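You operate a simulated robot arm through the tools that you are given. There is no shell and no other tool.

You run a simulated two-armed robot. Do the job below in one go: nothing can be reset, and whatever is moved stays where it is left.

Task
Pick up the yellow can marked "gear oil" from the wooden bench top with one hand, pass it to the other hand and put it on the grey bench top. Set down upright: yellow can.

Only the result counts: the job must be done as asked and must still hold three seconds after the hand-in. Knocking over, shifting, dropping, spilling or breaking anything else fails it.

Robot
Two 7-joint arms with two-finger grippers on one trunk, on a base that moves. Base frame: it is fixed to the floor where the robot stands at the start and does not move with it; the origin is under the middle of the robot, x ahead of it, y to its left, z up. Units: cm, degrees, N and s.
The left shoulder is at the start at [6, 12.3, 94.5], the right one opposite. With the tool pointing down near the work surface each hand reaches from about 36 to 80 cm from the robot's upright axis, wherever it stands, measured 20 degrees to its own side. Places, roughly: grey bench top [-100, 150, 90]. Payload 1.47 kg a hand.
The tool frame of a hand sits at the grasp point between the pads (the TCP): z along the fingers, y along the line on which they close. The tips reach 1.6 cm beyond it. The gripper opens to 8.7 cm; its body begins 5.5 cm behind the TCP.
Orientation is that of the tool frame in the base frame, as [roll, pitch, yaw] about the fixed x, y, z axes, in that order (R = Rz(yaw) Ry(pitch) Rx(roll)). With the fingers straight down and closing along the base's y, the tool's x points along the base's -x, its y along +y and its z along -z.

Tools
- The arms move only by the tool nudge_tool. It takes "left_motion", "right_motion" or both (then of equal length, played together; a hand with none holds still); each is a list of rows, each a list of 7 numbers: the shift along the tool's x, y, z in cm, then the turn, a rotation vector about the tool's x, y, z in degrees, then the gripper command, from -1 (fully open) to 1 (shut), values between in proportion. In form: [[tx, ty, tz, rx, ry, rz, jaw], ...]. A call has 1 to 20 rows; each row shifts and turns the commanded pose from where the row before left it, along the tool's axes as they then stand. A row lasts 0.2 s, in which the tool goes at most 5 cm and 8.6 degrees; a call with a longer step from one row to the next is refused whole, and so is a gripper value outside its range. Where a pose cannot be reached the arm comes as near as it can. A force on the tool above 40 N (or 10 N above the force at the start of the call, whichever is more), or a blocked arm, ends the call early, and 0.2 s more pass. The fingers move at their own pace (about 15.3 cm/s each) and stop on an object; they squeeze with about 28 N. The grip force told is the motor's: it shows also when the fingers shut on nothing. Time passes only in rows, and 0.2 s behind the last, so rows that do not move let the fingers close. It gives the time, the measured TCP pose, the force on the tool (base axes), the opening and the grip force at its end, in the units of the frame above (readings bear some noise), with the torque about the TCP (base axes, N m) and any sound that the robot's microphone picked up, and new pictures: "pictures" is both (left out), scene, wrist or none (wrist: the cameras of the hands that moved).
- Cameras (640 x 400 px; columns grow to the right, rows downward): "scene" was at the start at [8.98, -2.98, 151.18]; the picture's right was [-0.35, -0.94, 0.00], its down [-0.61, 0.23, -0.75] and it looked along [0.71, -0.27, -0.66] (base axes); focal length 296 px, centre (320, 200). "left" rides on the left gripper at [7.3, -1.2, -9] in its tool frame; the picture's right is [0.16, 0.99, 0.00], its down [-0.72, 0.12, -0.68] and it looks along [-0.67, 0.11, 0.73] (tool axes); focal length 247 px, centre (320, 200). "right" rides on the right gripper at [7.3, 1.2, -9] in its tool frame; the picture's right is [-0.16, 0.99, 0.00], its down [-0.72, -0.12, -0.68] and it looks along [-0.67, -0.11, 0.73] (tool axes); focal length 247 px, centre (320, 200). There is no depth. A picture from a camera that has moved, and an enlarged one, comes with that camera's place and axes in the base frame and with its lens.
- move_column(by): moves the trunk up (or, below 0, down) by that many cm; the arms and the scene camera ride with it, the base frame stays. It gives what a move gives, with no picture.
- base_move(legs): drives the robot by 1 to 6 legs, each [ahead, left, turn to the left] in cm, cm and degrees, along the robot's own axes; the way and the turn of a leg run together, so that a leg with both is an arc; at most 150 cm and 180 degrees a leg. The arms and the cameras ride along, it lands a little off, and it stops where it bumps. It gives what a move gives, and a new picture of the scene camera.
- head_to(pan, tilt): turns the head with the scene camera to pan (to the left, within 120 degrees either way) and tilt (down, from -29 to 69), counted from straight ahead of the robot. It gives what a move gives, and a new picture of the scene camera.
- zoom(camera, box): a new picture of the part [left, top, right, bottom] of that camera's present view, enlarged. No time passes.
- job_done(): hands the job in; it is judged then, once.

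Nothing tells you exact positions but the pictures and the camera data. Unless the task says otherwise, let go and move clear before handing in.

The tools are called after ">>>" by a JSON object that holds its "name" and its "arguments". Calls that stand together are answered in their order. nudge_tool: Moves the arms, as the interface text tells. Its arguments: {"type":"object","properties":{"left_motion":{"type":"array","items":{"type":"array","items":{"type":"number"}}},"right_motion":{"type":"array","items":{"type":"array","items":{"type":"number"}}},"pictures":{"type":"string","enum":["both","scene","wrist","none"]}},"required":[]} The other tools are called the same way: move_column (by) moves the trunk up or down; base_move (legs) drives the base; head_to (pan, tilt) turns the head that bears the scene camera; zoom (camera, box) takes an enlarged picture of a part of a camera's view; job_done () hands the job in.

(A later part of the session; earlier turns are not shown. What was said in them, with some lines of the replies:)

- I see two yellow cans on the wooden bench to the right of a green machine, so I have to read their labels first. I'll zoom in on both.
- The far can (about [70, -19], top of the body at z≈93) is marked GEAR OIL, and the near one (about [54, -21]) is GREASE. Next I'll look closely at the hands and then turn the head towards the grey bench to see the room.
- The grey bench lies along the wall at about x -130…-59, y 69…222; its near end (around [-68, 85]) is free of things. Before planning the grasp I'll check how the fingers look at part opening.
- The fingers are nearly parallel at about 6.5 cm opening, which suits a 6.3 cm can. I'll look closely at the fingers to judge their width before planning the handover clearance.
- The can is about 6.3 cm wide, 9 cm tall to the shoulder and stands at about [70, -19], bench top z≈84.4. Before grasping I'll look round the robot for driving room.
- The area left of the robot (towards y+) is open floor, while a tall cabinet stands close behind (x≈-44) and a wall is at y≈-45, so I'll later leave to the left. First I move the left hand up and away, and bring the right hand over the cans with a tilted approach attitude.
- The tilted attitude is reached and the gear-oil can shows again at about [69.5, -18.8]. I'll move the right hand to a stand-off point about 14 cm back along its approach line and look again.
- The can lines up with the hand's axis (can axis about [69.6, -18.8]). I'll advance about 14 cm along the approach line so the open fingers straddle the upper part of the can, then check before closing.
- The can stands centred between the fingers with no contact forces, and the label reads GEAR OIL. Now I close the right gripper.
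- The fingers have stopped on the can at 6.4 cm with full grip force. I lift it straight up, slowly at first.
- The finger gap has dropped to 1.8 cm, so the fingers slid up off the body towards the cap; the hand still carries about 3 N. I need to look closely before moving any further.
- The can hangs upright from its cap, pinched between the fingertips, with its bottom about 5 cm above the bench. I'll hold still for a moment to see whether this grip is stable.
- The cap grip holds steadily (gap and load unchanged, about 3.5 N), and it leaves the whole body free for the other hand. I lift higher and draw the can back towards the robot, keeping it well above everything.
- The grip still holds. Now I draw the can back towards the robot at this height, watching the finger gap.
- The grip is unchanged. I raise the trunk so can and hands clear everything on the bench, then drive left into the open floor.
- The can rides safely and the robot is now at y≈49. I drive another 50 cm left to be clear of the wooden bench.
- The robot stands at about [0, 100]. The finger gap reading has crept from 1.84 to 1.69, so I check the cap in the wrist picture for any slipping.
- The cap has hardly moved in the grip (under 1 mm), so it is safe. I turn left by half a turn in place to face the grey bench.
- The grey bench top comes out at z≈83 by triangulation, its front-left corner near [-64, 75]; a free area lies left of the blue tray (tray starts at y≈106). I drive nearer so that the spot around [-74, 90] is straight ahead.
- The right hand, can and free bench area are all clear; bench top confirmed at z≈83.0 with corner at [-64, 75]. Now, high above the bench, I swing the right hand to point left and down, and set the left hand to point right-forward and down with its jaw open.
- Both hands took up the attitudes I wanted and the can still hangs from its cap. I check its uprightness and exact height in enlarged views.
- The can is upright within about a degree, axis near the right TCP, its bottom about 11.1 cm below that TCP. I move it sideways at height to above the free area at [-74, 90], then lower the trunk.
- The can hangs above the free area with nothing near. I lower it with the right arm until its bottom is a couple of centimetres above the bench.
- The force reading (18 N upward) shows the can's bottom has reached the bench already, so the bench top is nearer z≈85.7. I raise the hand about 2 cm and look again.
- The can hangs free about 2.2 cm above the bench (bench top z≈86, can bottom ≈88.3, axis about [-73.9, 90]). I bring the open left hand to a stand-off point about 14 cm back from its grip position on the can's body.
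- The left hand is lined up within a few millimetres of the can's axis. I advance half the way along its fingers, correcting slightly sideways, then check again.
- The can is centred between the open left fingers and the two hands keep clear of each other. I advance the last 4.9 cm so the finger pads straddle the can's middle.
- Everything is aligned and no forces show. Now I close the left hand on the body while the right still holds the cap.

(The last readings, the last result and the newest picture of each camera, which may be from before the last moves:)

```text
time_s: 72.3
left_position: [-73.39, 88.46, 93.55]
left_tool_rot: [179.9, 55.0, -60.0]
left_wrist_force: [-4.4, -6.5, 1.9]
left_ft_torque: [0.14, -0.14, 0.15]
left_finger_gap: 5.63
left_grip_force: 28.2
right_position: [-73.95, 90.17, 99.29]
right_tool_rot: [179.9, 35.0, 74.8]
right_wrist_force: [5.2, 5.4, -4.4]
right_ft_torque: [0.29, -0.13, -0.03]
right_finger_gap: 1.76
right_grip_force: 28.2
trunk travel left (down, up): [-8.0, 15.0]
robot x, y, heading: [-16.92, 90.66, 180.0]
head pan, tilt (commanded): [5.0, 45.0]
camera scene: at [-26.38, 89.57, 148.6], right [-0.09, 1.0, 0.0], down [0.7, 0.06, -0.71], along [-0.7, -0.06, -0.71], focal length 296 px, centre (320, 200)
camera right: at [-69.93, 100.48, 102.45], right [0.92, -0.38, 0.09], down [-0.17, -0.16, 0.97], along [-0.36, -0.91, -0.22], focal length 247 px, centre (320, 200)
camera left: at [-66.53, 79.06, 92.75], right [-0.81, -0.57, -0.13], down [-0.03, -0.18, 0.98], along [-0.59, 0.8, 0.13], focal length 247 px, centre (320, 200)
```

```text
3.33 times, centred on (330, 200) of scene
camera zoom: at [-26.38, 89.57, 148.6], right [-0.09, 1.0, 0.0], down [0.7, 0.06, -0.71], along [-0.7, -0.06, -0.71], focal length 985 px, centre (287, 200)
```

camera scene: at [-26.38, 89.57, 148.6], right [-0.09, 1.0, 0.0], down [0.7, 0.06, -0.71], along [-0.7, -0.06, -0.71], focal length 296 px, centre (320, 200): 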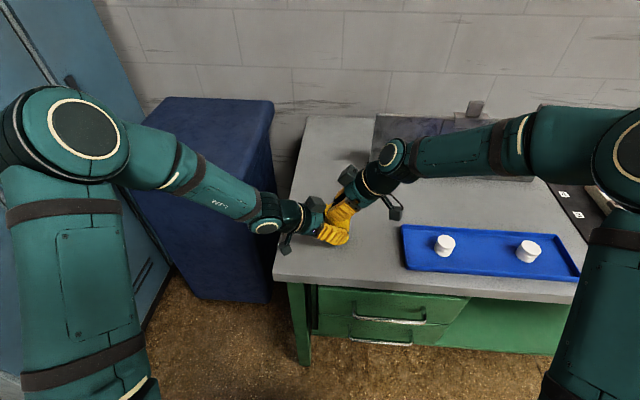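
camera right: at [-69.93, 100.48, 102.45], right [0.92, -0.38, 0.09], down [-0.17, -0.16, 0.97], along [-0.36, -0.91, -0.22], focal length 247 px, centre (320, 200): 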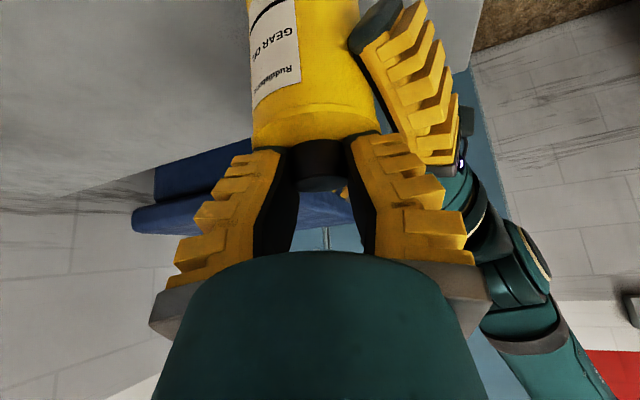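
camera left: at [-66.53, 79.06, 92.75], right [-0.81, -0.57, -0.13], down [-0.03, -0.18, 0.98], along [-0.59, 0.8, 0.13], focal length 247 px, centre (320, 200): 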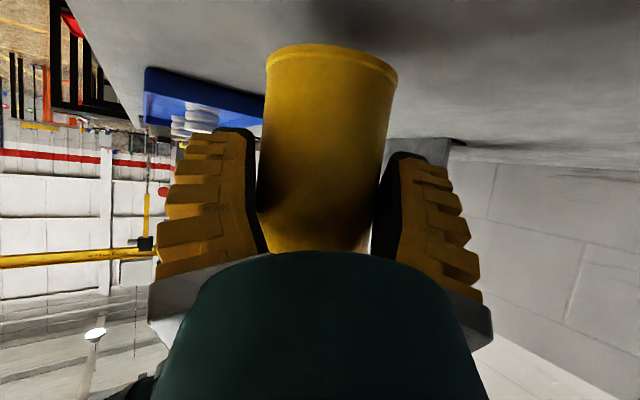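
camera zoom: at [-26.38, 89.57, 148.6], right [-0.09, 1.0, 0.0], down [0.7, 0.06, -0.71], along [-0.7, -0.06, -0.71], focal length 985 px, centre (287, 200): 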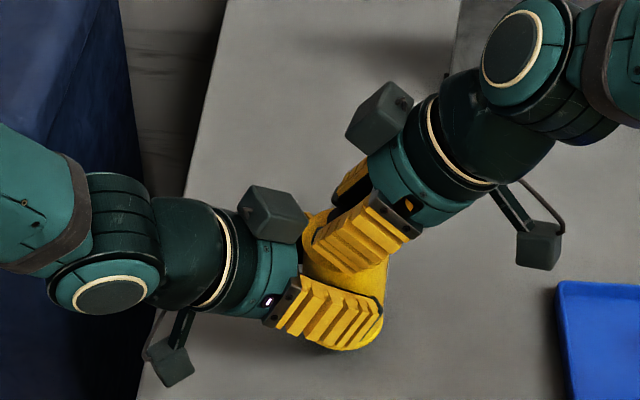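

The left hand has closed on the body (5.6 cm gap, full grip) with a small sideways strain between the hands. I ease that strain with a 2 mm sideways correction and lower both hands together so the can is just under 1 cm above the bench.

>>> {"name": "nudge_tool", "arguments": {"left_motion": [[0, 0.1, 0, 0, 0, 0, 1], [0, 0.1, 0, 0, 0, 0, 1], [0.16, 0, 0.115, 0, 0, 0, 1], [0.16, 0, 0.115, 0, 0, 0, 1], [0.16, 0, 0.115, 0, 0, 0, 1], [0.16, 0, 0.115, 0, 0, 0, 1], [0.16, 0, 0.115, 0, 0, 0, 1], [0.16, 0, 0.115, 0, 0, 0, 1], [0, 0, 0, 0, 0, 0, 1]], "right_motion": [[0, 0, 0, 0, 0, 0, 1], [0, 0, 0, 0, 0, 0, 1], [0.115, 0, 0.164, 0, 0, 0, 1], [0.115, 0, 0.164, 0, 0, 0, 1], [0.115, 0, 0.164, 0, 0, 0, 1], [0.115, 0, 0.164, 0, 0, 0, 1], [0.115, 0, 0.164, 0, 0, 0, 1], [0.115, 0, 0.164, 0, 0, 0, 1], [0, 0, 0, 0, 0, 0, 1]]}}

>>> {"name": "zoom", "arguments": {"camera": "left", "box": [200, 20, 460, 260]}}

```text
time_s: 74.3
left_position: [-73.49, 88.52, 92.42]
left_tool_rot: [-180.0, 55.1, -60.0]
left_wrist_force: [6.8, -1.1, 2.7]
left_ft_torque: [0.07, 0.27, -0.02]
left_finger_gap: 5.61
left_grip_force: 28.7
right_position: [-74.12, 90.11, 98.12]
right_tool_rot: [179.9, 35.1, 74.9]
right_wrist_force: [-7.0, 0.6, -5.7]
right_ft_torque: [0.02, 0.15, -0.06]
right_finger_gap: 1.75
right_grip_force: 27.9
trunk travel left (down, up): [-8.0, 15.0]
robot x, y, heading: [-17.05, 90.52, 180.1]
head pan, tilt (commanded): [5.0, 45.0]
camera scene: at [-26.37, 89.56, 148.61], right [-0.09, 1.0, 0.0], down [0.7, 0.06, -0.71], along [-0.7, -0.06, -0.71], focal length 296 px, centre (320, 200)
camera right: at [-70.02, 100.52, 101.25], right [0.92, -0.38, 0.09], down [-0.17, -0.16, 0.97], along [-0.36, -0.91, -0.21], focal length 247 px, centre (320, 200)
camera left: at [-66.66, 79.08, 91.54], right [-0.81, -0.57, -0.13], down [-0.03, -0.18, 0.98], along [-0.58, 0.8, 0.13], focal length 247 px, centre (320, 200)
```

scene: 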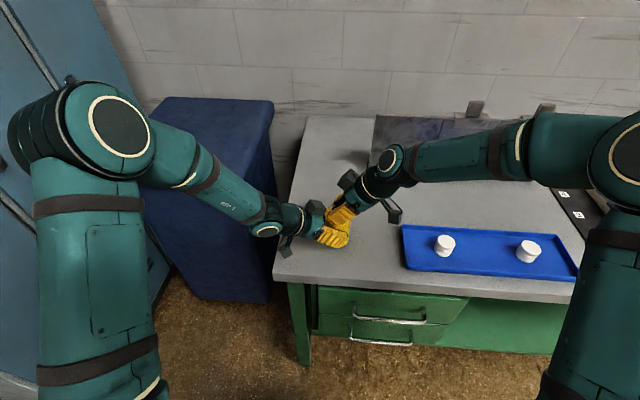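
right: 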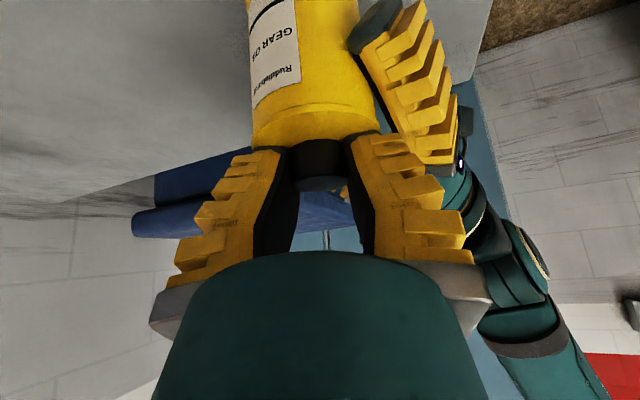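
left: 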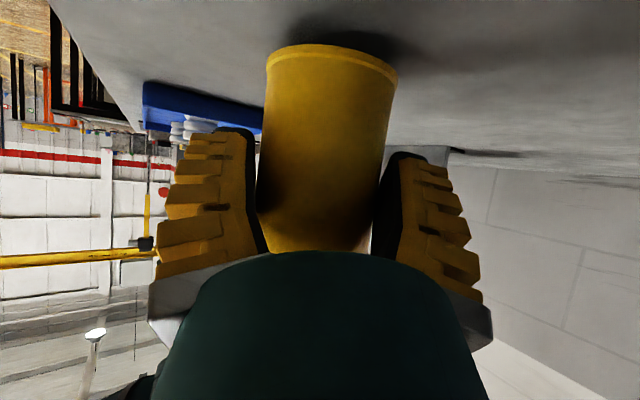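

```text
1.67 times, centred on (330, 140) of left
camera zoom: at [-66.66, 79.08, 91.54], right [-0.81, -0.57, -0.13], down [-0.03, -0.18, 0.98], along [-0.58, 0.8, 0.13], focal length 412 px, centre (303, 300)
```

zoom: 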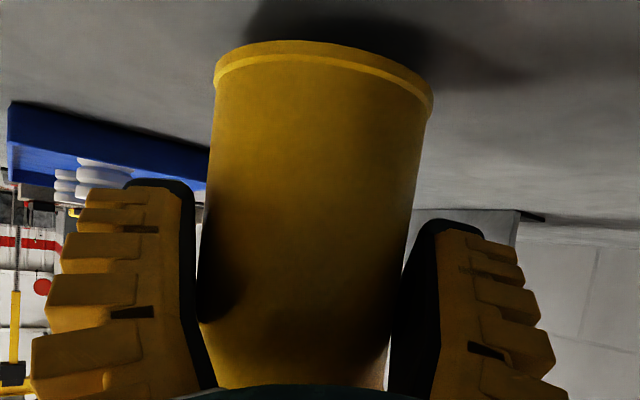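

The strain is slightly over-corrected (about 5 N the other way). I nudge back under a millimetre to bring the forces between the hands near zero before the right hand lets go.

>>> {"name": "nudge_tool", "arguments": {"left_motion": [[0, -0.085, -0.07, 0, 0, 0, 1], [0, 0, 0, 0, 0, 0, 1], [0, 0, 0, 0, 0, 0, 1]], "right_motion": [[0, 0, 0, 0, 0, 0, 1], [0, 0, 0, 0, 0, 0, 1], [0, 0, 0, 0, 0, 0, 1]], "pictures": "none"}}

```text
time_s: 75.1
left_position: [-73.4, 88.46, 92.42]
left_tool_rot: [-180.0, 55.0, -60.1]
left_wrist_force: [-4.0, 2.4, -0.8]
left_ft_torque: [-0.24, -0.29, 0.08]
left_finger_gap: 5.62
left_grip_force: 28.1
right_position: [-74.0, 90.07, 98.05]
right_tool_rot: [179.7, 35.1, 74.9]
right_wrist_force: [3.3, -2.7, 0.1]
right_ft_torque: [0.07, 0.02, -0.05]
right_finger_gap: 1.72
right_grip_force: 28.3
trunk travel left (down, up): [-8.0, 15.0]
robot x, y, heading: [-17.7, 90.59, 179.9]
head pan, tilt (commanded): [5.0, 45.0]
```

Internal forces are now only a few newtons, and the left hand bears the can. I open the right hand just enough to free the cap and look before moving it.

>>> {"name": "nudge_tool", "arguments": {"left_motion": [[0, 0, 0, 0, 0, 0, 1], [0, 0, 0, 0, 0, 0, 1], [0, 0, 0, 0, 0, 0, 1], [0, 0, 0, 0, 0, 0, 1]], "right_motion": [[0, 0, 0, 0, 0, 0, 0.4], [0, 0, 0, 0, 0, 0, 0.1], [0, 0, 0, 0, 0, 0, 0.1], [0, 0, 0, 0, 0, 0, 0.1]]}}

>>> {"name": "zoom", "arguments": {"camera": "right", "box": [200, 0, 440, 260]}}

>>> {"name": "zoom", "arguments": {"camera": "scene", "box": [260, 140, 400, 260]}}

```text
time_s: 76.1
left_position: [-73.46, 88.35, 92.33]
left_tool_rot: [180.0, 55.1, -60.1]
left_wrist_force: [0.3, 0.1, 0.0]
left_ft_torque: [-0.01, -0.01, 0.06]
left_finger_gap: 5.58
left_grip_force: 27.9
right_position: [-74.13, 90.14, 98.11]
right_tool_rot: [179.9, 35.2, 74.8]
right_wrist_force: [0.1, 0.1, 0.7]
right_ft_torque: [-0.01, 0.0, 0.03]
right_finger_gap: 4.51
right_grip_force: 3.8
trunk travel left (down, up): [-8.0, 15.0]
robot x, y, heading: [-17.54, 90.4, 180.0]
head pan, tilt (commanded): [5.0, 45.0]
camera scene: at [-26.38, 89.56, 148.6], right [-0.09, 1.0, 0.0], down [0.7, 0.06, -0.71], along [-0.7, -0.06, -0.71], focal length 296 px, centre (320, 200)
camera right: at [-70.03, 100.54, 101.25], right [0.92, -0.38, 0.09], down [-0.17, -0.16, 0.97], along [-0.36, -0.91, -0.21], focal length 247 px, centre (320, 200)
camera left: at [-66.55, 79.05, 91.55], right [-0.81, -0.57, -0.13], down [-0.03, -0.18, 0.98], along [-0.58, 0.8, 0.13], focal length 247 px, centre (320, 200)
```

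scene: 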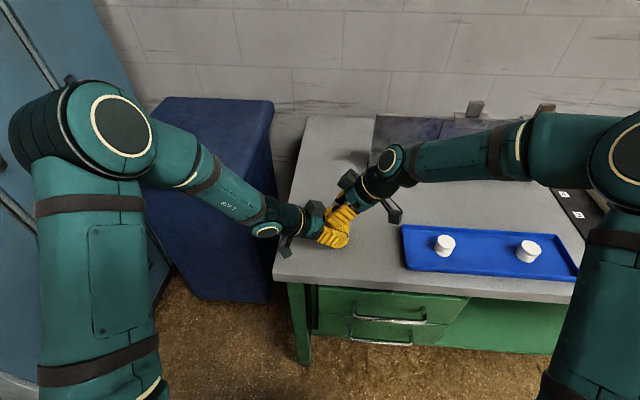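
right: 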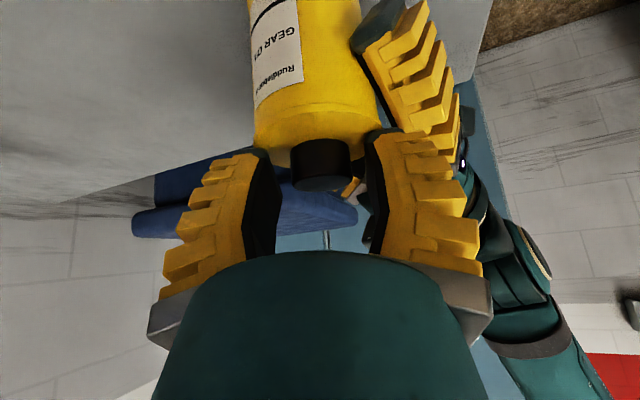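
left: 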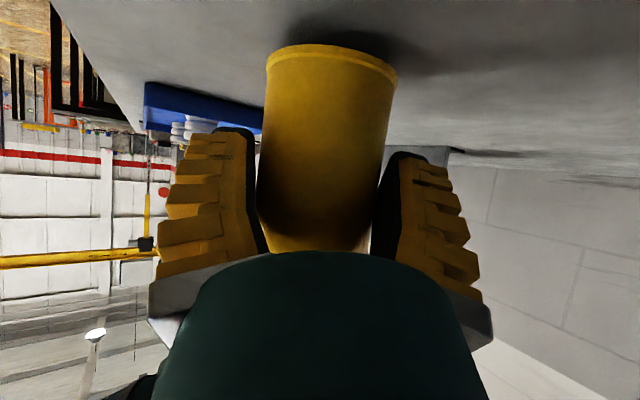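

```text
1.54 times, centred on (320, 130) of right
camera zoom: at [-70.03, 100.54, 101.25], right [0.92, -0.38, 0.09], down [-0.17, -0.16, 0.97], along [-0.36, -0.91, -0.21], focal length 380 px, centre (320, 308)
```

zoom: 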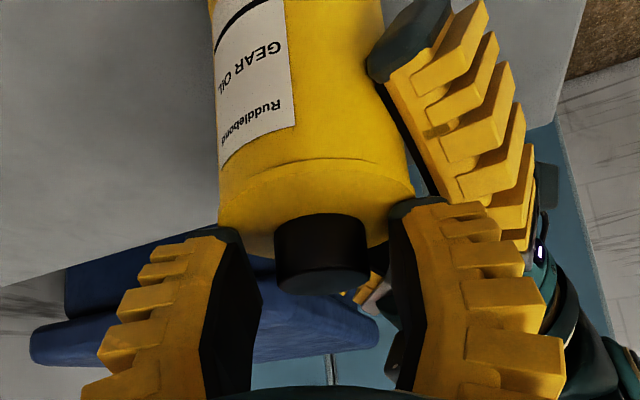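

```text
3.33 times, centred on (330, 200) of scene
camera zoom: at [-26.38, 89.56, 148.6], right [-0.09, 1.0, 0.0], down [0.7, 0.06, -0.71], along [-0.7, -0.06, -0.71], focal length 985 px, centre (287, 200)
```

zoom: 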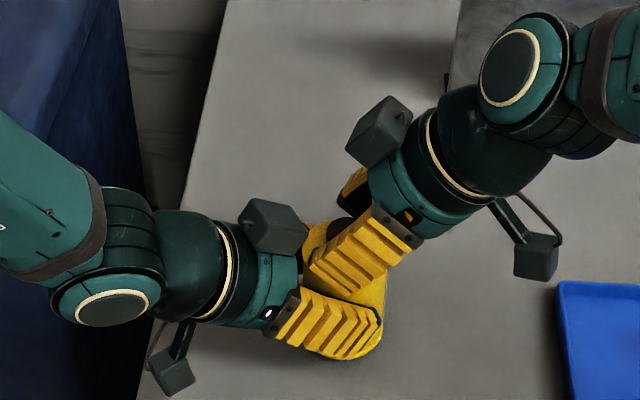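

The right hand is open and free of the cap, and the can has not moved in the left hand's grip. I withdraw the right hand back along its own axis.

>>> {"name": "nudge_tool", "arguments": {"right_motion": [[0, 0, -0.5, 0, 0, 0, 0.1], [0, 0, -1, 0, 0, 0, 0.1], [0, 0, -1.5, 0, 0, 0, 0.1], [0, 0, -2, 0, 0, 0, 0.1], [0, 0, -2.5, 0, 0, 0, 0.1], [0, 0, -3, 0, 0, 0, 0.1], [0, 0, -3, 0, 0, 0, 0.1], [0, 0, -3, 0, 0, 0, 0.1], [0, 0, -3, 0, 0, 0, 0.1]], "left_motion": [[0, 0, 0, 0, 0, 0, 1], [0, 0, 0, 0, 0, 0, 1], [0, 0, 0, 0, 0, 0, 1], [0, 0, 0, 0, 0, 0, 1], [0, 0, 0, 0, 0, 0, 1], [0, 0, 0, 0, 0, 0, 1], [0, 0, 0, 0, 0, 0, 1], [0, 0, 0, 0, 0, 0, 1], [0, 0, 0, 0, 0, 0, 1]]}}

>>> {"name": "zoom", "arguments": {"camera": "scene", "box": [260, 140, 400, 260]}}

```text
time_s: 78.1
left_position: [-73.47, 88.57, 92.4]
left_tool_rot: [180.0, 55.1, -60.1]
left_wrist_force: [0.6, -0.1, -0.7]
left_ft_torque: [-0.05, -0.01, 0.01]
left_finger_gap: 5.57
left_grip_force: 28.1
right_position: [-71.05, 101.13, 114.31]
right_tool_rot: [179.9, 35.0, 74.7]
right_wrist_force: [-0.5, -0.1, 0.4]
right_ft_torque: [0.0, 0.01, 0.03]
right_finger_gap: 4.49
right_grip_force: 4.3
trunk travel left (down, up): [-8.0, 15.0]
robot x, y, heading: [-17.18, 90.09, 180.1]
head pan, tilt (commanded): [5.0, 45.0]
camera scene: at [-26.32, 89.58, 148.61], right [-0.09, 1.0, 0.0], down [0.7, 0.06, -0.71], along [-0.7, -0.06, -0.71], focal length 296 px, centre (320, 200)
camera right: at [-66.98, 111.36, 117.25], right [0.92, -0.38, 0.09], down [-0.17, -0.16, 0.97], along [-0.36, -0.91, -0.21], focal length 247 px, centre (320, 200)
camera left: at [-66.51, 79.05, 91.57], right [-0.81, -0.57, -0.13], down [-0.03, -0.18, 0.98], along [-0.58, 0.8, 0.13], focal length 247 px, centre (320, 200)
```

scene: 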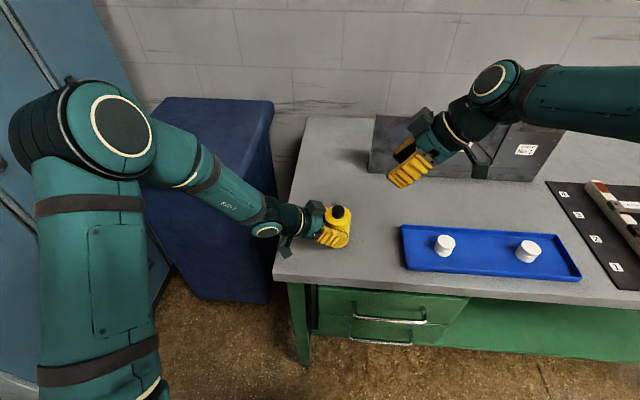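
right: 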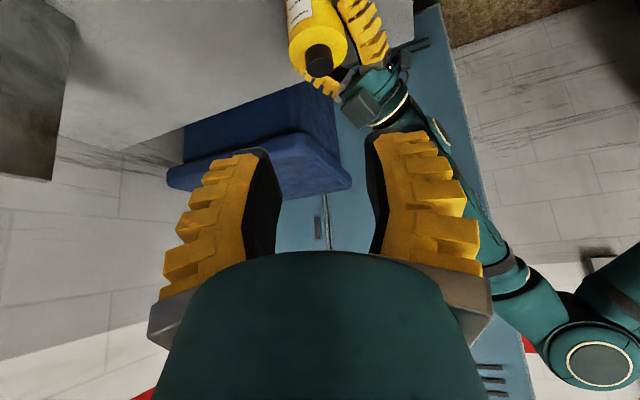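
left: 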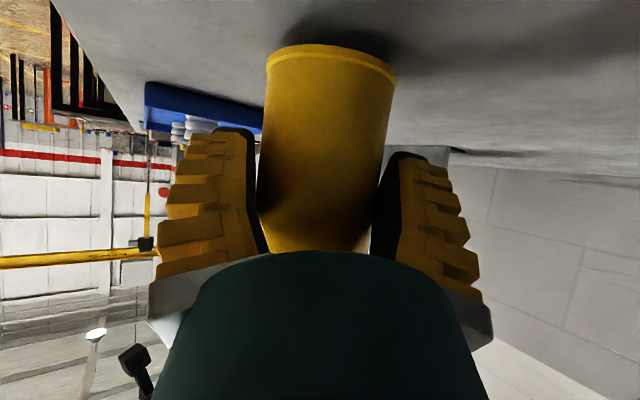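

```text
3.33 times, centred on (330, 200) of scene
camera zoom: at [-26.32, 89.58, 148.61], right [-0.09, 1.0, 0.0], down [0.7, 0.06, -0.71], along [-0.7, -0.06, -0.71], focal length 985 px, centre (287, 200)
```

zoom: 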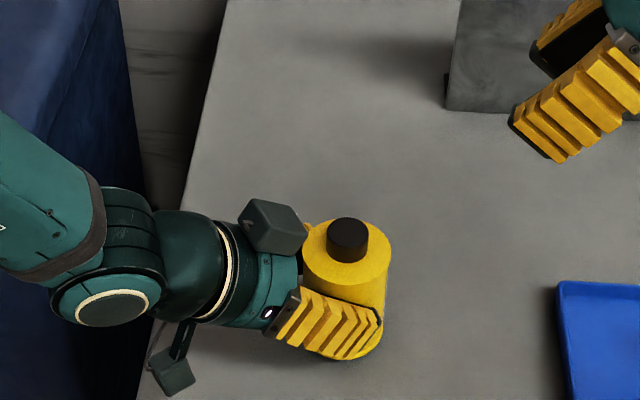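

The can stands upright in the left hand's grip alone, apparently just touching the bench (hardly any load on the wrist). To make the handover real I lift it a little with the left hand and check it holds.

>>> {"name": "nudge_tool", "arguments": {"left_motion": [[-0.2, 0, -0.14, 0, 0, 0, 1], [-0.33, 0, -0.23, 0, 0, 0, 1], [-0.41, 0, -0.287, 0, 0, 0, 1], [-0.41, 0, -0.287, 0, 0, 0, 1], [-0.33, 0, -0.23, 0, 0, 0, 1], [0, 0, 0, 0, 0, 0, 1], [0, 0, 0, 0, 0, 0, 1]]}}

>>> {"name": "zoom", "arguments": {"camera": "scene", "box": [260, 140, 400, 260]}}

```text
time_s: 79.7
left_position: [-73.39, 88.41, 94.46]
left_tool_rot: [-180.0, 55.0, -60.1]
left_wrist_force: [-0.3, 0.0, -3.6]
left_ft_torque: [-0.04, 0.02, -0.02]
left_finger_gap: 5.58
left_grip_force: 27.9
right_position: [-71.14, 101.06, 114.11]
right_tool_rot: [179.9, 35.1, 74.7]
right_wrist_force: [0.4, 0.0, 0.1]
right_ft_torque: [0.07, -0.03, 0.04]
right_finger_gap: 4.48
right_grip_force: 4.7
trunk travel left (down, up): [-8.0, 15.0]
robot x, y, heading: [-17.35, 90.21, 180.1]
head pan, tilt (commanded): [5.0, 45.0]
camera scene: at [-26.37, 89.57, 148.6], right [-0.09, 1.0, 0.0], down [0.7, 0.06, -0.71], along [-0.7, -0.06, -0.71], focal length 296 px, centre (320, 200)
camera left: at [-66.57, 79.0, 93.7], right [-0.81, -0.57, -0.13], down [-0.03, -0.18, 0.98], along [-0.58, 0.8, 0.13], focal length 247 px, centre (320, 200)
```

scene: 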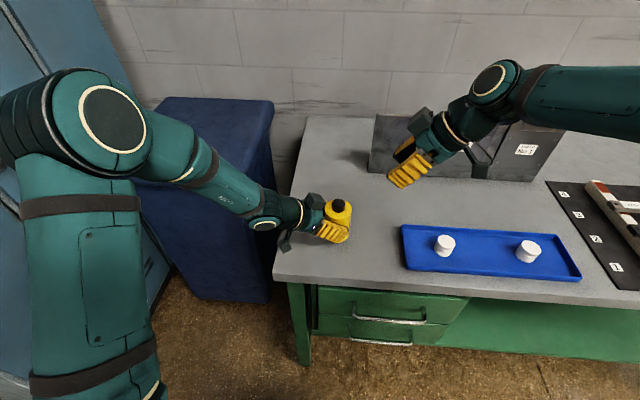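
left: 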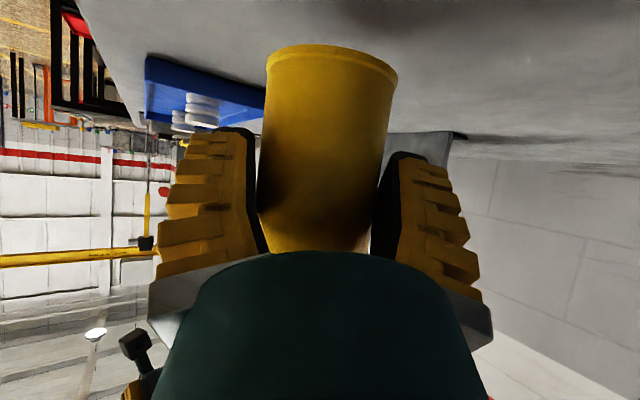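

```text
3.33 times, centred on (330, 200) of scene
camera zoom: at [-26.37, 89.57, 148.6], right [-0.09, 1.0, 0.0], down [0.7, 0.06, -0.71], along [-0.7, -0.06, -0.71], focal length 985 px, centre (287, 200)
```

zoom: 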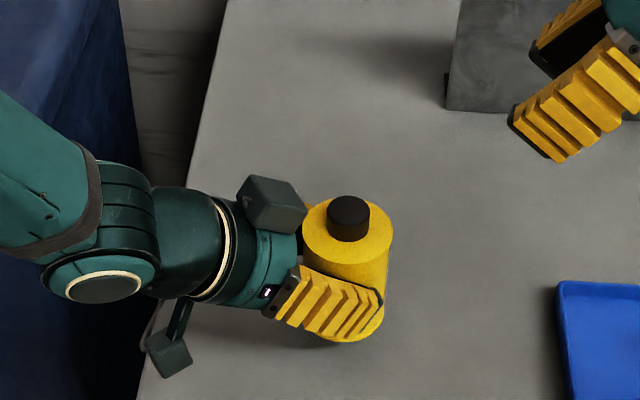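

The left hand alone now carries the can (3.6 N, about 2 cm clear of the bench, upright, no slip). After a short hold I lower it back to the bench.

>>> {"name": "nudge_tool", "arguments": {"left_motion": [[0, 0, 0, 0, 0, 0, 1], [0, 0, 0, 0, 0, 0, 1], [0, 0, 0, 0, 0, 0, 1], [0.25, 0, 0.17, 0, 0, 0, 1], [0.33, 0, 0.23, 0, 0, 0, 1], [0.33, 0, 0.23, 0, 0, 0, 1], [0.25, 0, 0.17, 0, 0, 0, 1], [0.16, 0, 0.115, 0, 0, 0, 1], [0.16, 0, 0.115, 0, 0, 0, 1], [0, 0, 0, 0, 0, 0, 1], [0, 0, 0, 0, 0, 0, 1]], "pictures": "wrist"}}

```text
time_s: 82.1
left_position: [-73.4, 88.56, 92.53]
left_tool_rot: [-180.0, 55.0, -60.1]
left_wrist_force: [0.2, 0.0, -1.8]
left_ft_torque: [-0.07, -0.02, -0.01]
left_finger_gap: 5.55
left_grip_force: 28.1
right_position: [-71.08, 100.92, 114.01]
right_tool_rot: [180.0, 35.1, 74.8]
right_wrist_force: [0.1, 0.0, -0.2]
right_ft_torque: [0.01, 0.02, -0.01]
right_finger_gap: 4.48
right_grip_force: 4.5
trunk travel left (down, up): [-8.0, 15.0]
robot x, y, heading: [-17.22, 90.42, 180.0]
head pan, tilt (commanded): [5.0, 45.0]
camera left: at [-66.64, 79.06, 91.84], right [-0.81, -0.57, -0.13], down [-0.03, -0.18, 0.98], along [-0.58, 0.8, 0.13], focal length 247 px, centre (320, 200)
```

left: 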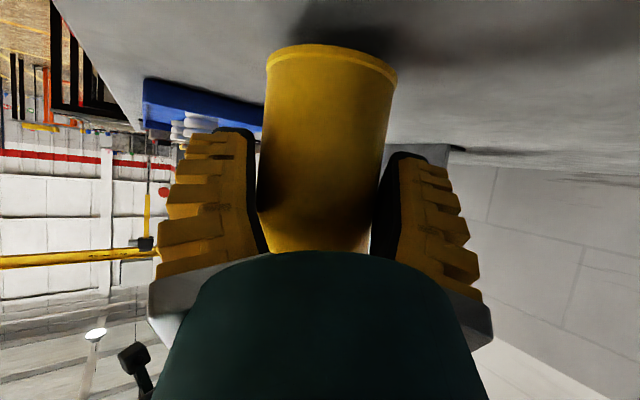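

It is almost down (part of the weight still on the hand). I lower by another couple of millimetres and watch the force.

>>> {"name": "nudge_tool", "arguments": {"left_motion": [[0.082, 0, 0.057, 0, 0, 0, 1], [0.082, 0, 0.057, 0, 0, 0, 1], [0, 0, 0, 0, 0, 0, 1], [0, 0, 0, 0, 0, 0, 1]], "pictures": "none"}}

```text
time_s: 83.1
left_position: [-73.51, 88.52, 92.42]
left_tool_rot: [180.0, 54.9, -60.2]
left_wrist_force: [0.4, -0.3, -2.9]
left_ft_torque: [-0.03, -0.03, 0.0]
left_finger_gap: 5.52
left_grip_force: 28.3
right_position: [-71.12, 101.08, 114.0]
right_tool_rot: [179.9, 35.1, 74.8]
right_wrist_force: [0.1, -0.5, 0.7]
right_ft_torque: [-0.03, 0.03, 0.01]
right_finger_gap: 4.5
right_grip_force: 4.4
trunk travel left (down, up): [-8.0, 15.0]
robot x, y, heading: [-17.47, 90.32, 179.7]
head pan, tilt (commanded): [5.0, 45.0]
```

The can's weight is still on the hand, so I go on lowering in small steps.

>>> {"name": "nudge_tool", "arguments": {"left_motion": [[0.082, 0, 0.057, 0, 0, 0, 1], [0.082, 0, 0.057, 0, 0, 0, 1], [0, 0, 0, 0, 0, 0, 1], [0, 0, 0, 0, 0, 0, 1]], "pictures": "none"}}

```text
time_s: 84.1
left_position: [-73.53, 88.55, 92.2]
left_tool_rot: [180.0, 55.0, -60.1]
left_wrist_force: [0.4, -0.1, -2.8]
left_ft_torque: [-0.05, 0.01, 0.03]
left_finger_gap: 5.56
left_grip_force: 27.9
right_position: [-71.12, 100.91, 114.16]
right_tool_rot: [179.9, 35.0, 74.8]
right_wrist_force: [0.1, 1.1, 0.8]
right_ft_torque: [-0.02, 0.01, 0.0]
right_finger_gap: 4.47
right_grip_force: 3.9
trunk travel left (down, up): [-8.0, 15.0]
robot x, y, heading: [-17.11, 90.3, 180.0]
head pan, tilt (commanded): [5.0, 45.0]
```

>>> {"name": "nudge_tool", "arguments": {"left_motion": [[0.082, 0, 0.057, 0, 0, 0, 1], [0.082, 0, 0.057, 0, 0, 0, 1], [0.082, 0, 0.057, 0, 0, 0, 1], [0, 0, 0, 0, 0, 0, 1], [0, 0, 0, 0, 0, 0, 1]], "pictures": "wrist"}}

>>> {"name": "zoom", "arguments": {"camera": "left", "box": [200, 20, 460, 180]}}

>>> {"name": "zoom", "arguments": {"camera": "scene", "box": [280, 170, 380, 260]}}

```text
time_s: 85.3
left_position: [-73.51, 88.52, 91.98]
left_tool_rot: [-180.0, 55.0, -60.1]
left_wrist_force: [-0.2, 0.0, -3.3]
left_ft_torque: [-0.08, -0.02, -0.01]
left_finger_gap: 5.53
left_grip_force: 27.7
right_position: [-71.1, 100.99, 114.06]
right_tool_rot: [179.9, 35.2, 74.7]
right_wrist_force: [0.9, -0.4, -0.4]
right_ft_torque: [-0.04, 0.01, -0.03]
right_finger_gap: 4.48
right_grip_force: 4.2
trunk travel left (down, up): [-8.0, 15.0]
robot x, y, heading: [-17.16, 90.25, 180.0]
head pan, tilt (commanded): [5.0, 45.0]
camera left: at [-66.63, 79.02, 91.18], right [-0.81, -0.57, -0.13], down [-0.03, -0.18, 0.98], along [-0.58, 0.8, 0.13], focal length 247 px, centre (320, 200)
```

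left: 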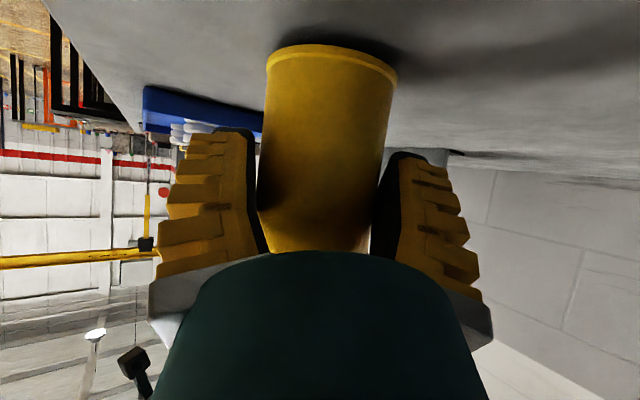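

```text
2.46 times, centred on (330, 100) of left
camera zoom: at [-66.63, 79.02, 91.18], right [-0.81, -0.57, -0.13], down [-0.03, -0.18, 0.98], along [-0.58, 0.8, 0.13], focal length 608 px, centre (295, 446)
```

zoom: 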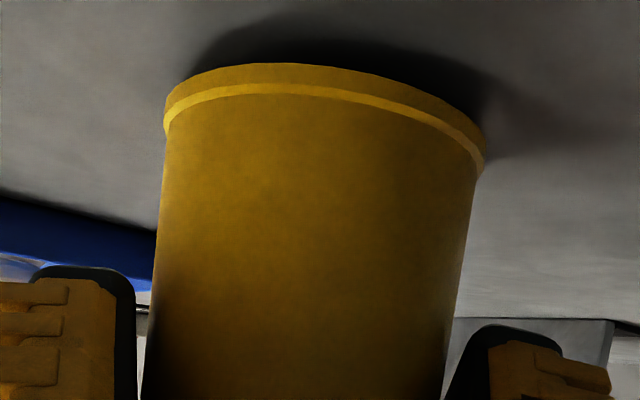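

```text
4.44 times, centred on (330, 215) of scene
camera zoom: at [-26.38, 89.57, 148.6], right [-0.09, 1.0, 0.0], down [0.7, 0.06, -0.71], along [-0.7, -0.06, -0.71], focal length 1313 px, centre (276, 133)
```

zoom: 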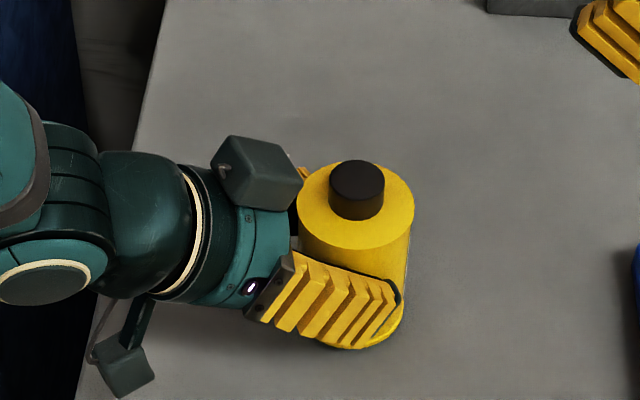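

The shadow shows a thin gap still under the can, and the full weight is on the hand. I continue lowering in millimetre steps.

>>> {"name": "nudge_tool", "arguments": {"left_motion": [[0.082, 0, 0.057, 0, 0, 0, 1], [0.082, 0, 0.057, 0, 0, 0, 1], [0.082, 0, 0.057, 0, 0, 0, 1], [0, 0, 0, 0, 0, 0, 1], [0, 0, 0, 0, 0, 0, 1]], "pictures": "none"}}

>>> {"name": "zoom", "arguments": {"camera": "left", "box": [200, 20, 460, 180]}}

```text
time_s: 86.5
left_position: [-73.46, 88.55, 91.6]
left_tool_rot: [-180.0, 55.0, -60.2]
left_wrist_force: [0.1, -0.3, -2.9]
left_ft_torque: [-0.03, -0.04, 0.01]
left_finger_gap: 5.53
left_grip_force: 27.8
right_position: [-71.07, 100.95, 113.95]
right_tool_rot: [179.9, 35.1, 74.8]
right_wrist_force: [0.3, -0.1, 0.3]
right_ft_torque: [0.0, 0.0, 0.01]
right_finger_gap: 4.52
right_grip_force: 4.4
trunk travel left (down, up): [-8.0, 15.0]
robot x, y, heading: [-17.27, 90.47, 179.7]
head pan, tilt (commanded): [5.0, 45.0]
```

```text
2.46 times, centred on (330, 100) of left
camera zoom: at [-66.61, 79.07, 90.8], right [-0.81, -0.57, -0.13], down [-0.03, -0.18, 0.98], along [-0.58, 0.8, 0.13], focal length 608 px, centre (295, 446)
```

zoom: 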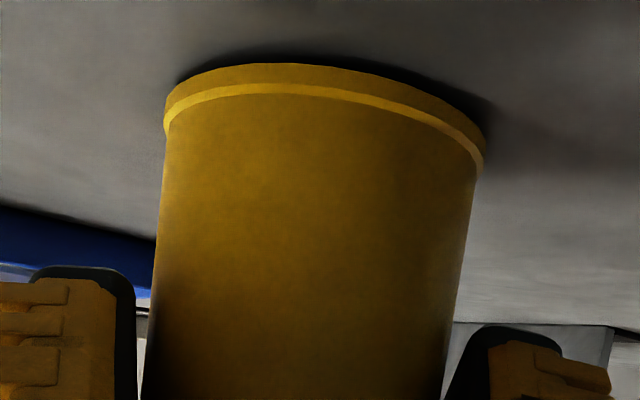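

The gap is closing to a few millimetres. Two more small steps.

>>> {"name": "nudge_tool", "arguments": {"left_motion": [[0.082, 0, 0.057, 0, 0, 0, 1], [0.082, 0, 0.057, 0, 0, 0, 1], [0, 0, 0, 0, 0, 0, 1], [0, 0, 0, 0, 0, 0, 1]], "pictures": "none"}}

>>> {"name": "zoom", "arguments": {"camera": "left", "box": [200, 20, 460, 180]}}

```text
time_s: 87.5
left_position: [-73.52, 88.58, 91.43]
left_tool_rot: [179.9, 55.1, -60.2]
left_wrist_force: [0.4, 0.4, 1.9]
left_ft_torque: [0.02, -0.1, 0.02]
left_finger_gap: 5.55
left_grip_force: 28.4
right_position: [-71.04, 101.11, 114.1]
right_tool_rot: [179.9, 35.1, 74.9]
right_wrist_force: [0.0, 0.1, 0.1]
right_ft_torque: [-0.01, 0.03, 0.0]
right_finger_gap: 4.48
right_grip_force: 4.1
trunk travel left (down, up): [-8.0, 15.0]
robot x, y, heading: [-17.29, 90.29, 180.0]
head pan, tilt (commanded): [5.0, 45.0]
```

```text
2.46 times, centred on (330, 100) of left
camera zoom: at [-66.63, 79.07, 90.66], right [-0.81, -0.57, -0.13], down [-0.03, -0.18, 0.98], along [-0.58, 0.8, 0.13], focal length 608 px, centre (295, 446)
```

zoom: 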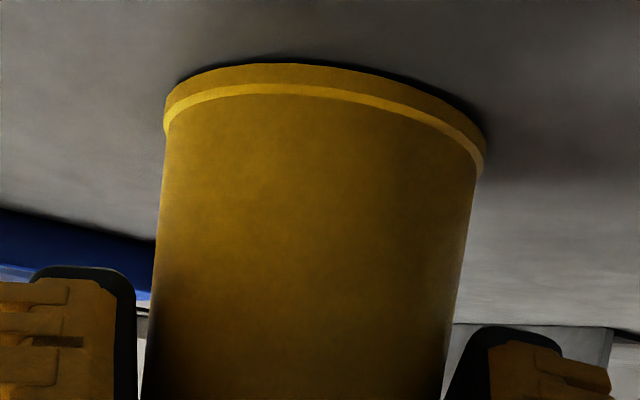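

The force has reversed (+1.9 N), so the can now stands on the bench. I press down under a millimetre more, then open the left fingers gently.

>>> {"name": "nudge_tool", "arguments": {"left_motion": [[0.05, 0, 0.035, 0, 0, 0, 1], [0, 0, 0, 0, 0, 0, 1], [0, 0, 0, 0, 0, 0, -0.1], [0, 0, 0, 0, 0, 0, -0.2], [0, 0, 0, 0, 0, 0, -0.3], [0, 0, 0, 0, 0, 0, -0.4], [0, 0, 0, 0, 0, 0, -0.6], [0, 0, 0, 0, 0, 0, -0.8], [0, 0, 0, 0, 0, 0, -1], [0, 0, 0, 0, 0, 0, -1]]}}

>>> {"name": "zoom", "arguments": {"camera": "scene", "box": [260, 140, 400, 260]}}

```text
time_s: 89.7
left_position: [-73.48, 88.45, 91.42]
left_tool_rot: [-179.9, 55.0, -60.0]
left_wrist_force: [-0.6, -0.6, 0.1]
left_ft_torque: [-0.02, -0.02, 0.04]
left_finger_gap: 8.72
left_grip_force: 0.1
right_position: [-71.1, 100.93, 114.05]
right_tool_rot: [179.9, 35.1, 74.8]
right_wrist_force: [1.4, 0.3, -0.4]
right_ft_torque: [0.01, 0.01, -0.01]
right_finger_gap: 4.48
right_grip_force: 4.5
trunk travel left (down, up): [-8.0, 15.0]
robot x, y, heading: [-17.23, 90.39, 179.9]
head pan, tilt (commanded): [5.0, 45.0]
camera scene: at [-26.35, 89.57, 148.61], right [-0.09, 1.0, 0.0], down [0.7, 0.06, -0.71], along [-0.7, -0.06, -0.71], focal length 296 px, centre (320, 200)
camera left: at [-66.6, 79.07, 90.63], right [-0.81, -0.57, -0.13], down [-0.03, -0.18, 0.98], along [-0.58, 0.8, 0.13], focal length 247 px, centre (320, 200)
```

scene: 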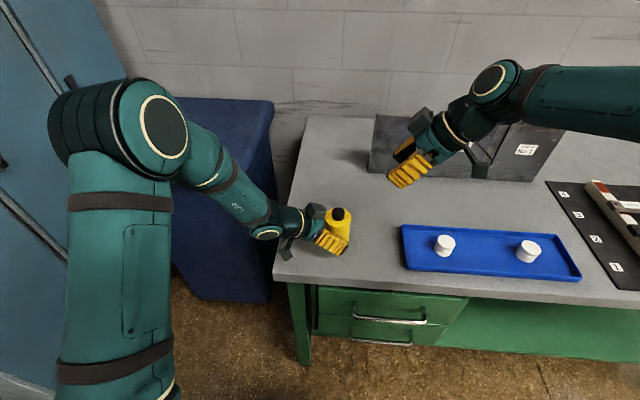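
left: 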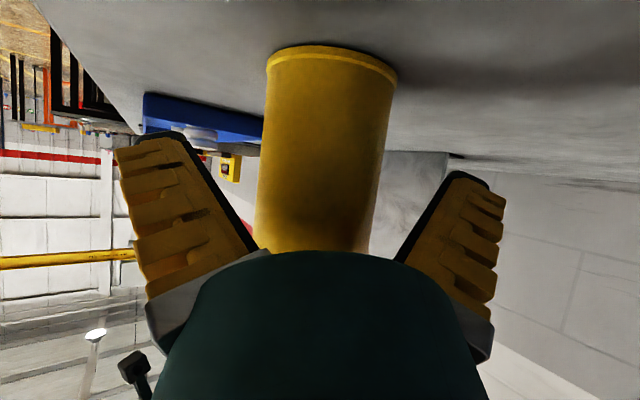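

```text
3.33 times, centred on (330, 200) of scene
camera zoom: at [-26.35, 89.57, 148.61], right [-0.09, 1.0, 0.0], down [0.7, 0.06, -0.71], along [-0.7, -0.06, -0.71], focal length 985 px, centre (287, 200)
```

zoom: 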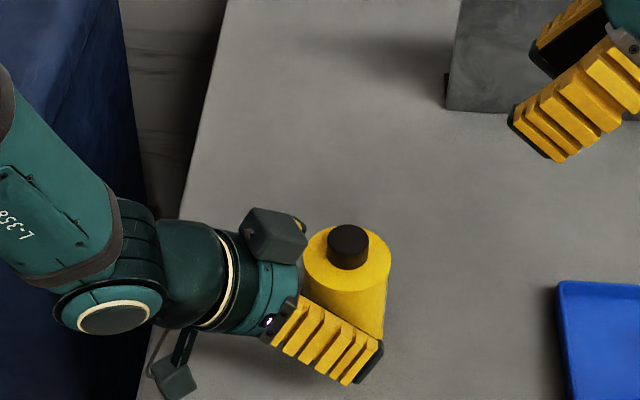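

The left hand is open and the can stands upright on the grey bench. I withdraw the left hand back along its axis, the way it came.

>>> {"name": "nudge_tool", "arguments": {"left_motion": [[0, 0, -0.5, 0, 0, 0, -1], [0, 0, -1, 0, 0, 0, -1], [0, 0, -1.5, 0, 0, 0, -1], [0, 0, -2, 0, 0, 0, -1], [0, 0, -2.5, 0, 0, 0, -1], [0, 0, -2.5, 0, 0, 0, -1], [0, 0, -2.5, 0, 0, 0, -1], [0, 0, -2.5, 0, 0, 0, -1], [-0.81, 0.8, -2.6, 0, 0, 0, -1], [-0.81, 0.8, -2.6, 0, 0, 0, -1], [-0.81, 0.8, -2.6, 0, 0, 0, -1], [-0.81, 0.8, -2.6, 0, 0, 0, -1], [0, 0, 0, 0, 0, 0, -1]]}}

>>> {"name": "zoom", "arguments": {"camera": "scene", "box": [260, 140, 400, 260]}}

>>> {"name": "zoom", "arguments": {"camera": "left", "box": [200, 0, 440, 260]}}

```text
time_s: 92.5
left_position: [-66.88, 70.37, 108.44]
left_tool_rot: [180.0, 55.0, -60.1]
left_wrist_force: [-0.2, 0.0, -0.1]
left_ft_torque: [0.0, -0.03, 0.01]
left_finger_gap: 8.73
left_grip_force: 0.0
right_position: [-71.17, 100.97, 114.01]
right_tool_rot: [179.9, 35.1, 74.8]
right_wrist_force: [-0.7, -0.4, 0.6]
right_ft_torque: [-0.02, -0.02, -0.03]
right_finger_gap: 4.44
right_grip_force: 4.1
trunk travel left (down, up): [-8.0, 15.0]
robot x, y, heading: [-16.84, 90.13, 180.1]
head pan, tilt (commanded): [5.0, 45.0]
camera scene: at [-26.38, 89.58, 148.6], right [-0.09, 1.0, 0.0], down [0.7, 0.06, -0.71], along [-0.7, -0.06, -0.71], focal length 296 px, centre (320, 200)
camera left: at [-60.01, 60.97, 107.8], right [-0.81, -0.57, -0.13], down [-0.03, -0.18, 0.98], along [-0.58, 0.8, 0.13], focal length 247 px, centre (320, 200)
```

scene: 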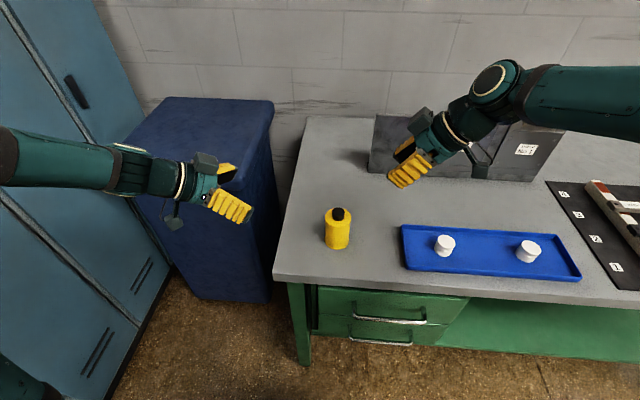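
left: 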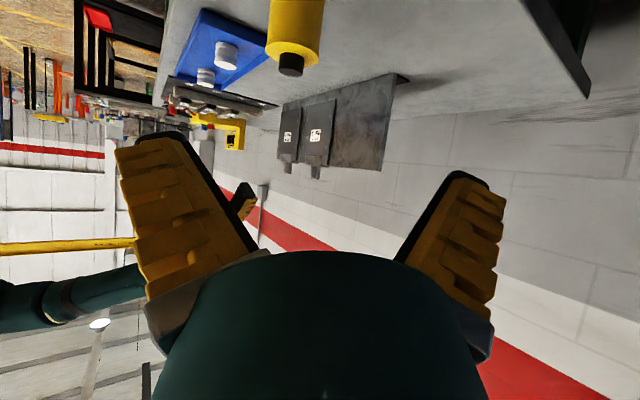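

```text
3.33 times, centred on (330, 200) of scene
camera zoom: at [-26.38, 89.58, 148.6], right [-0.09, 1.0, 0.0], down [0.7, 0.06, -0.71], along [-0.7, -0.06, -0.71], focal length 985 px, centre (287, 200)
```

zoom: 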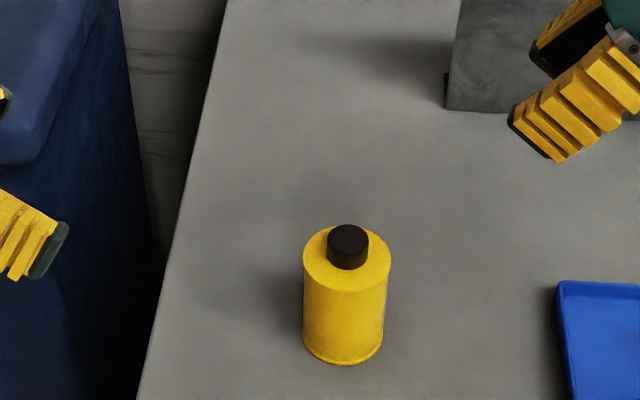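

```text
1.54 times, centred on (320, 130) of left
camera zoom: at [-60.01, 60.97, 107.8], right [-0.81, -0.57, -0.13], down [-0.03, -0.18, 0.98], along [-0.58, 0.8, 0.13], focal length 380 px, centre (320, 308)
```

zoom: 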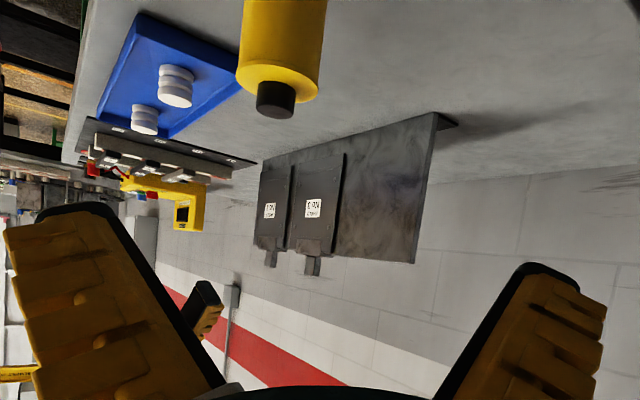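

The gear-oil can stands upright and free on the grey bench, both hands are open and well clear, and nothing else has been touched. I hand the job in.

>>> {"name": "job_done", "arguments": {}}

```text
The job is handed in.
```

The yellow gear oil can is standing upright on the grey bench top, at about [-74, 90], left of the blue tray. I have handed the job in, but no verdict has come back yet.

- **Pick-up:** The right hand took the can from the wooden bench. Its grip slid off the body onto the cap as I lifted, and the cap grip then held for the whole drive.
- **First lowering:** My first estimate of the grey bench height was too low. The can's bottom met the bench with about 18 N before I raised it again. It stayed upright in the grip.
- **Handover:** The left hand gripped the can's body just above the grey bench while the right hand still held the cap. Once the right hand let go, the left hand lifted the can about 2 cm on its own to confirm it had the weight.
- **Set-down:** The left hand lowered the can until the force reading showed it resting on the bench, then opened and withdrew. Both hands are clear of it.

In the pictures I took, nothing else was knocked over or shifted on either bench, including the grease can. My last view of the wooden bench was before the handover.
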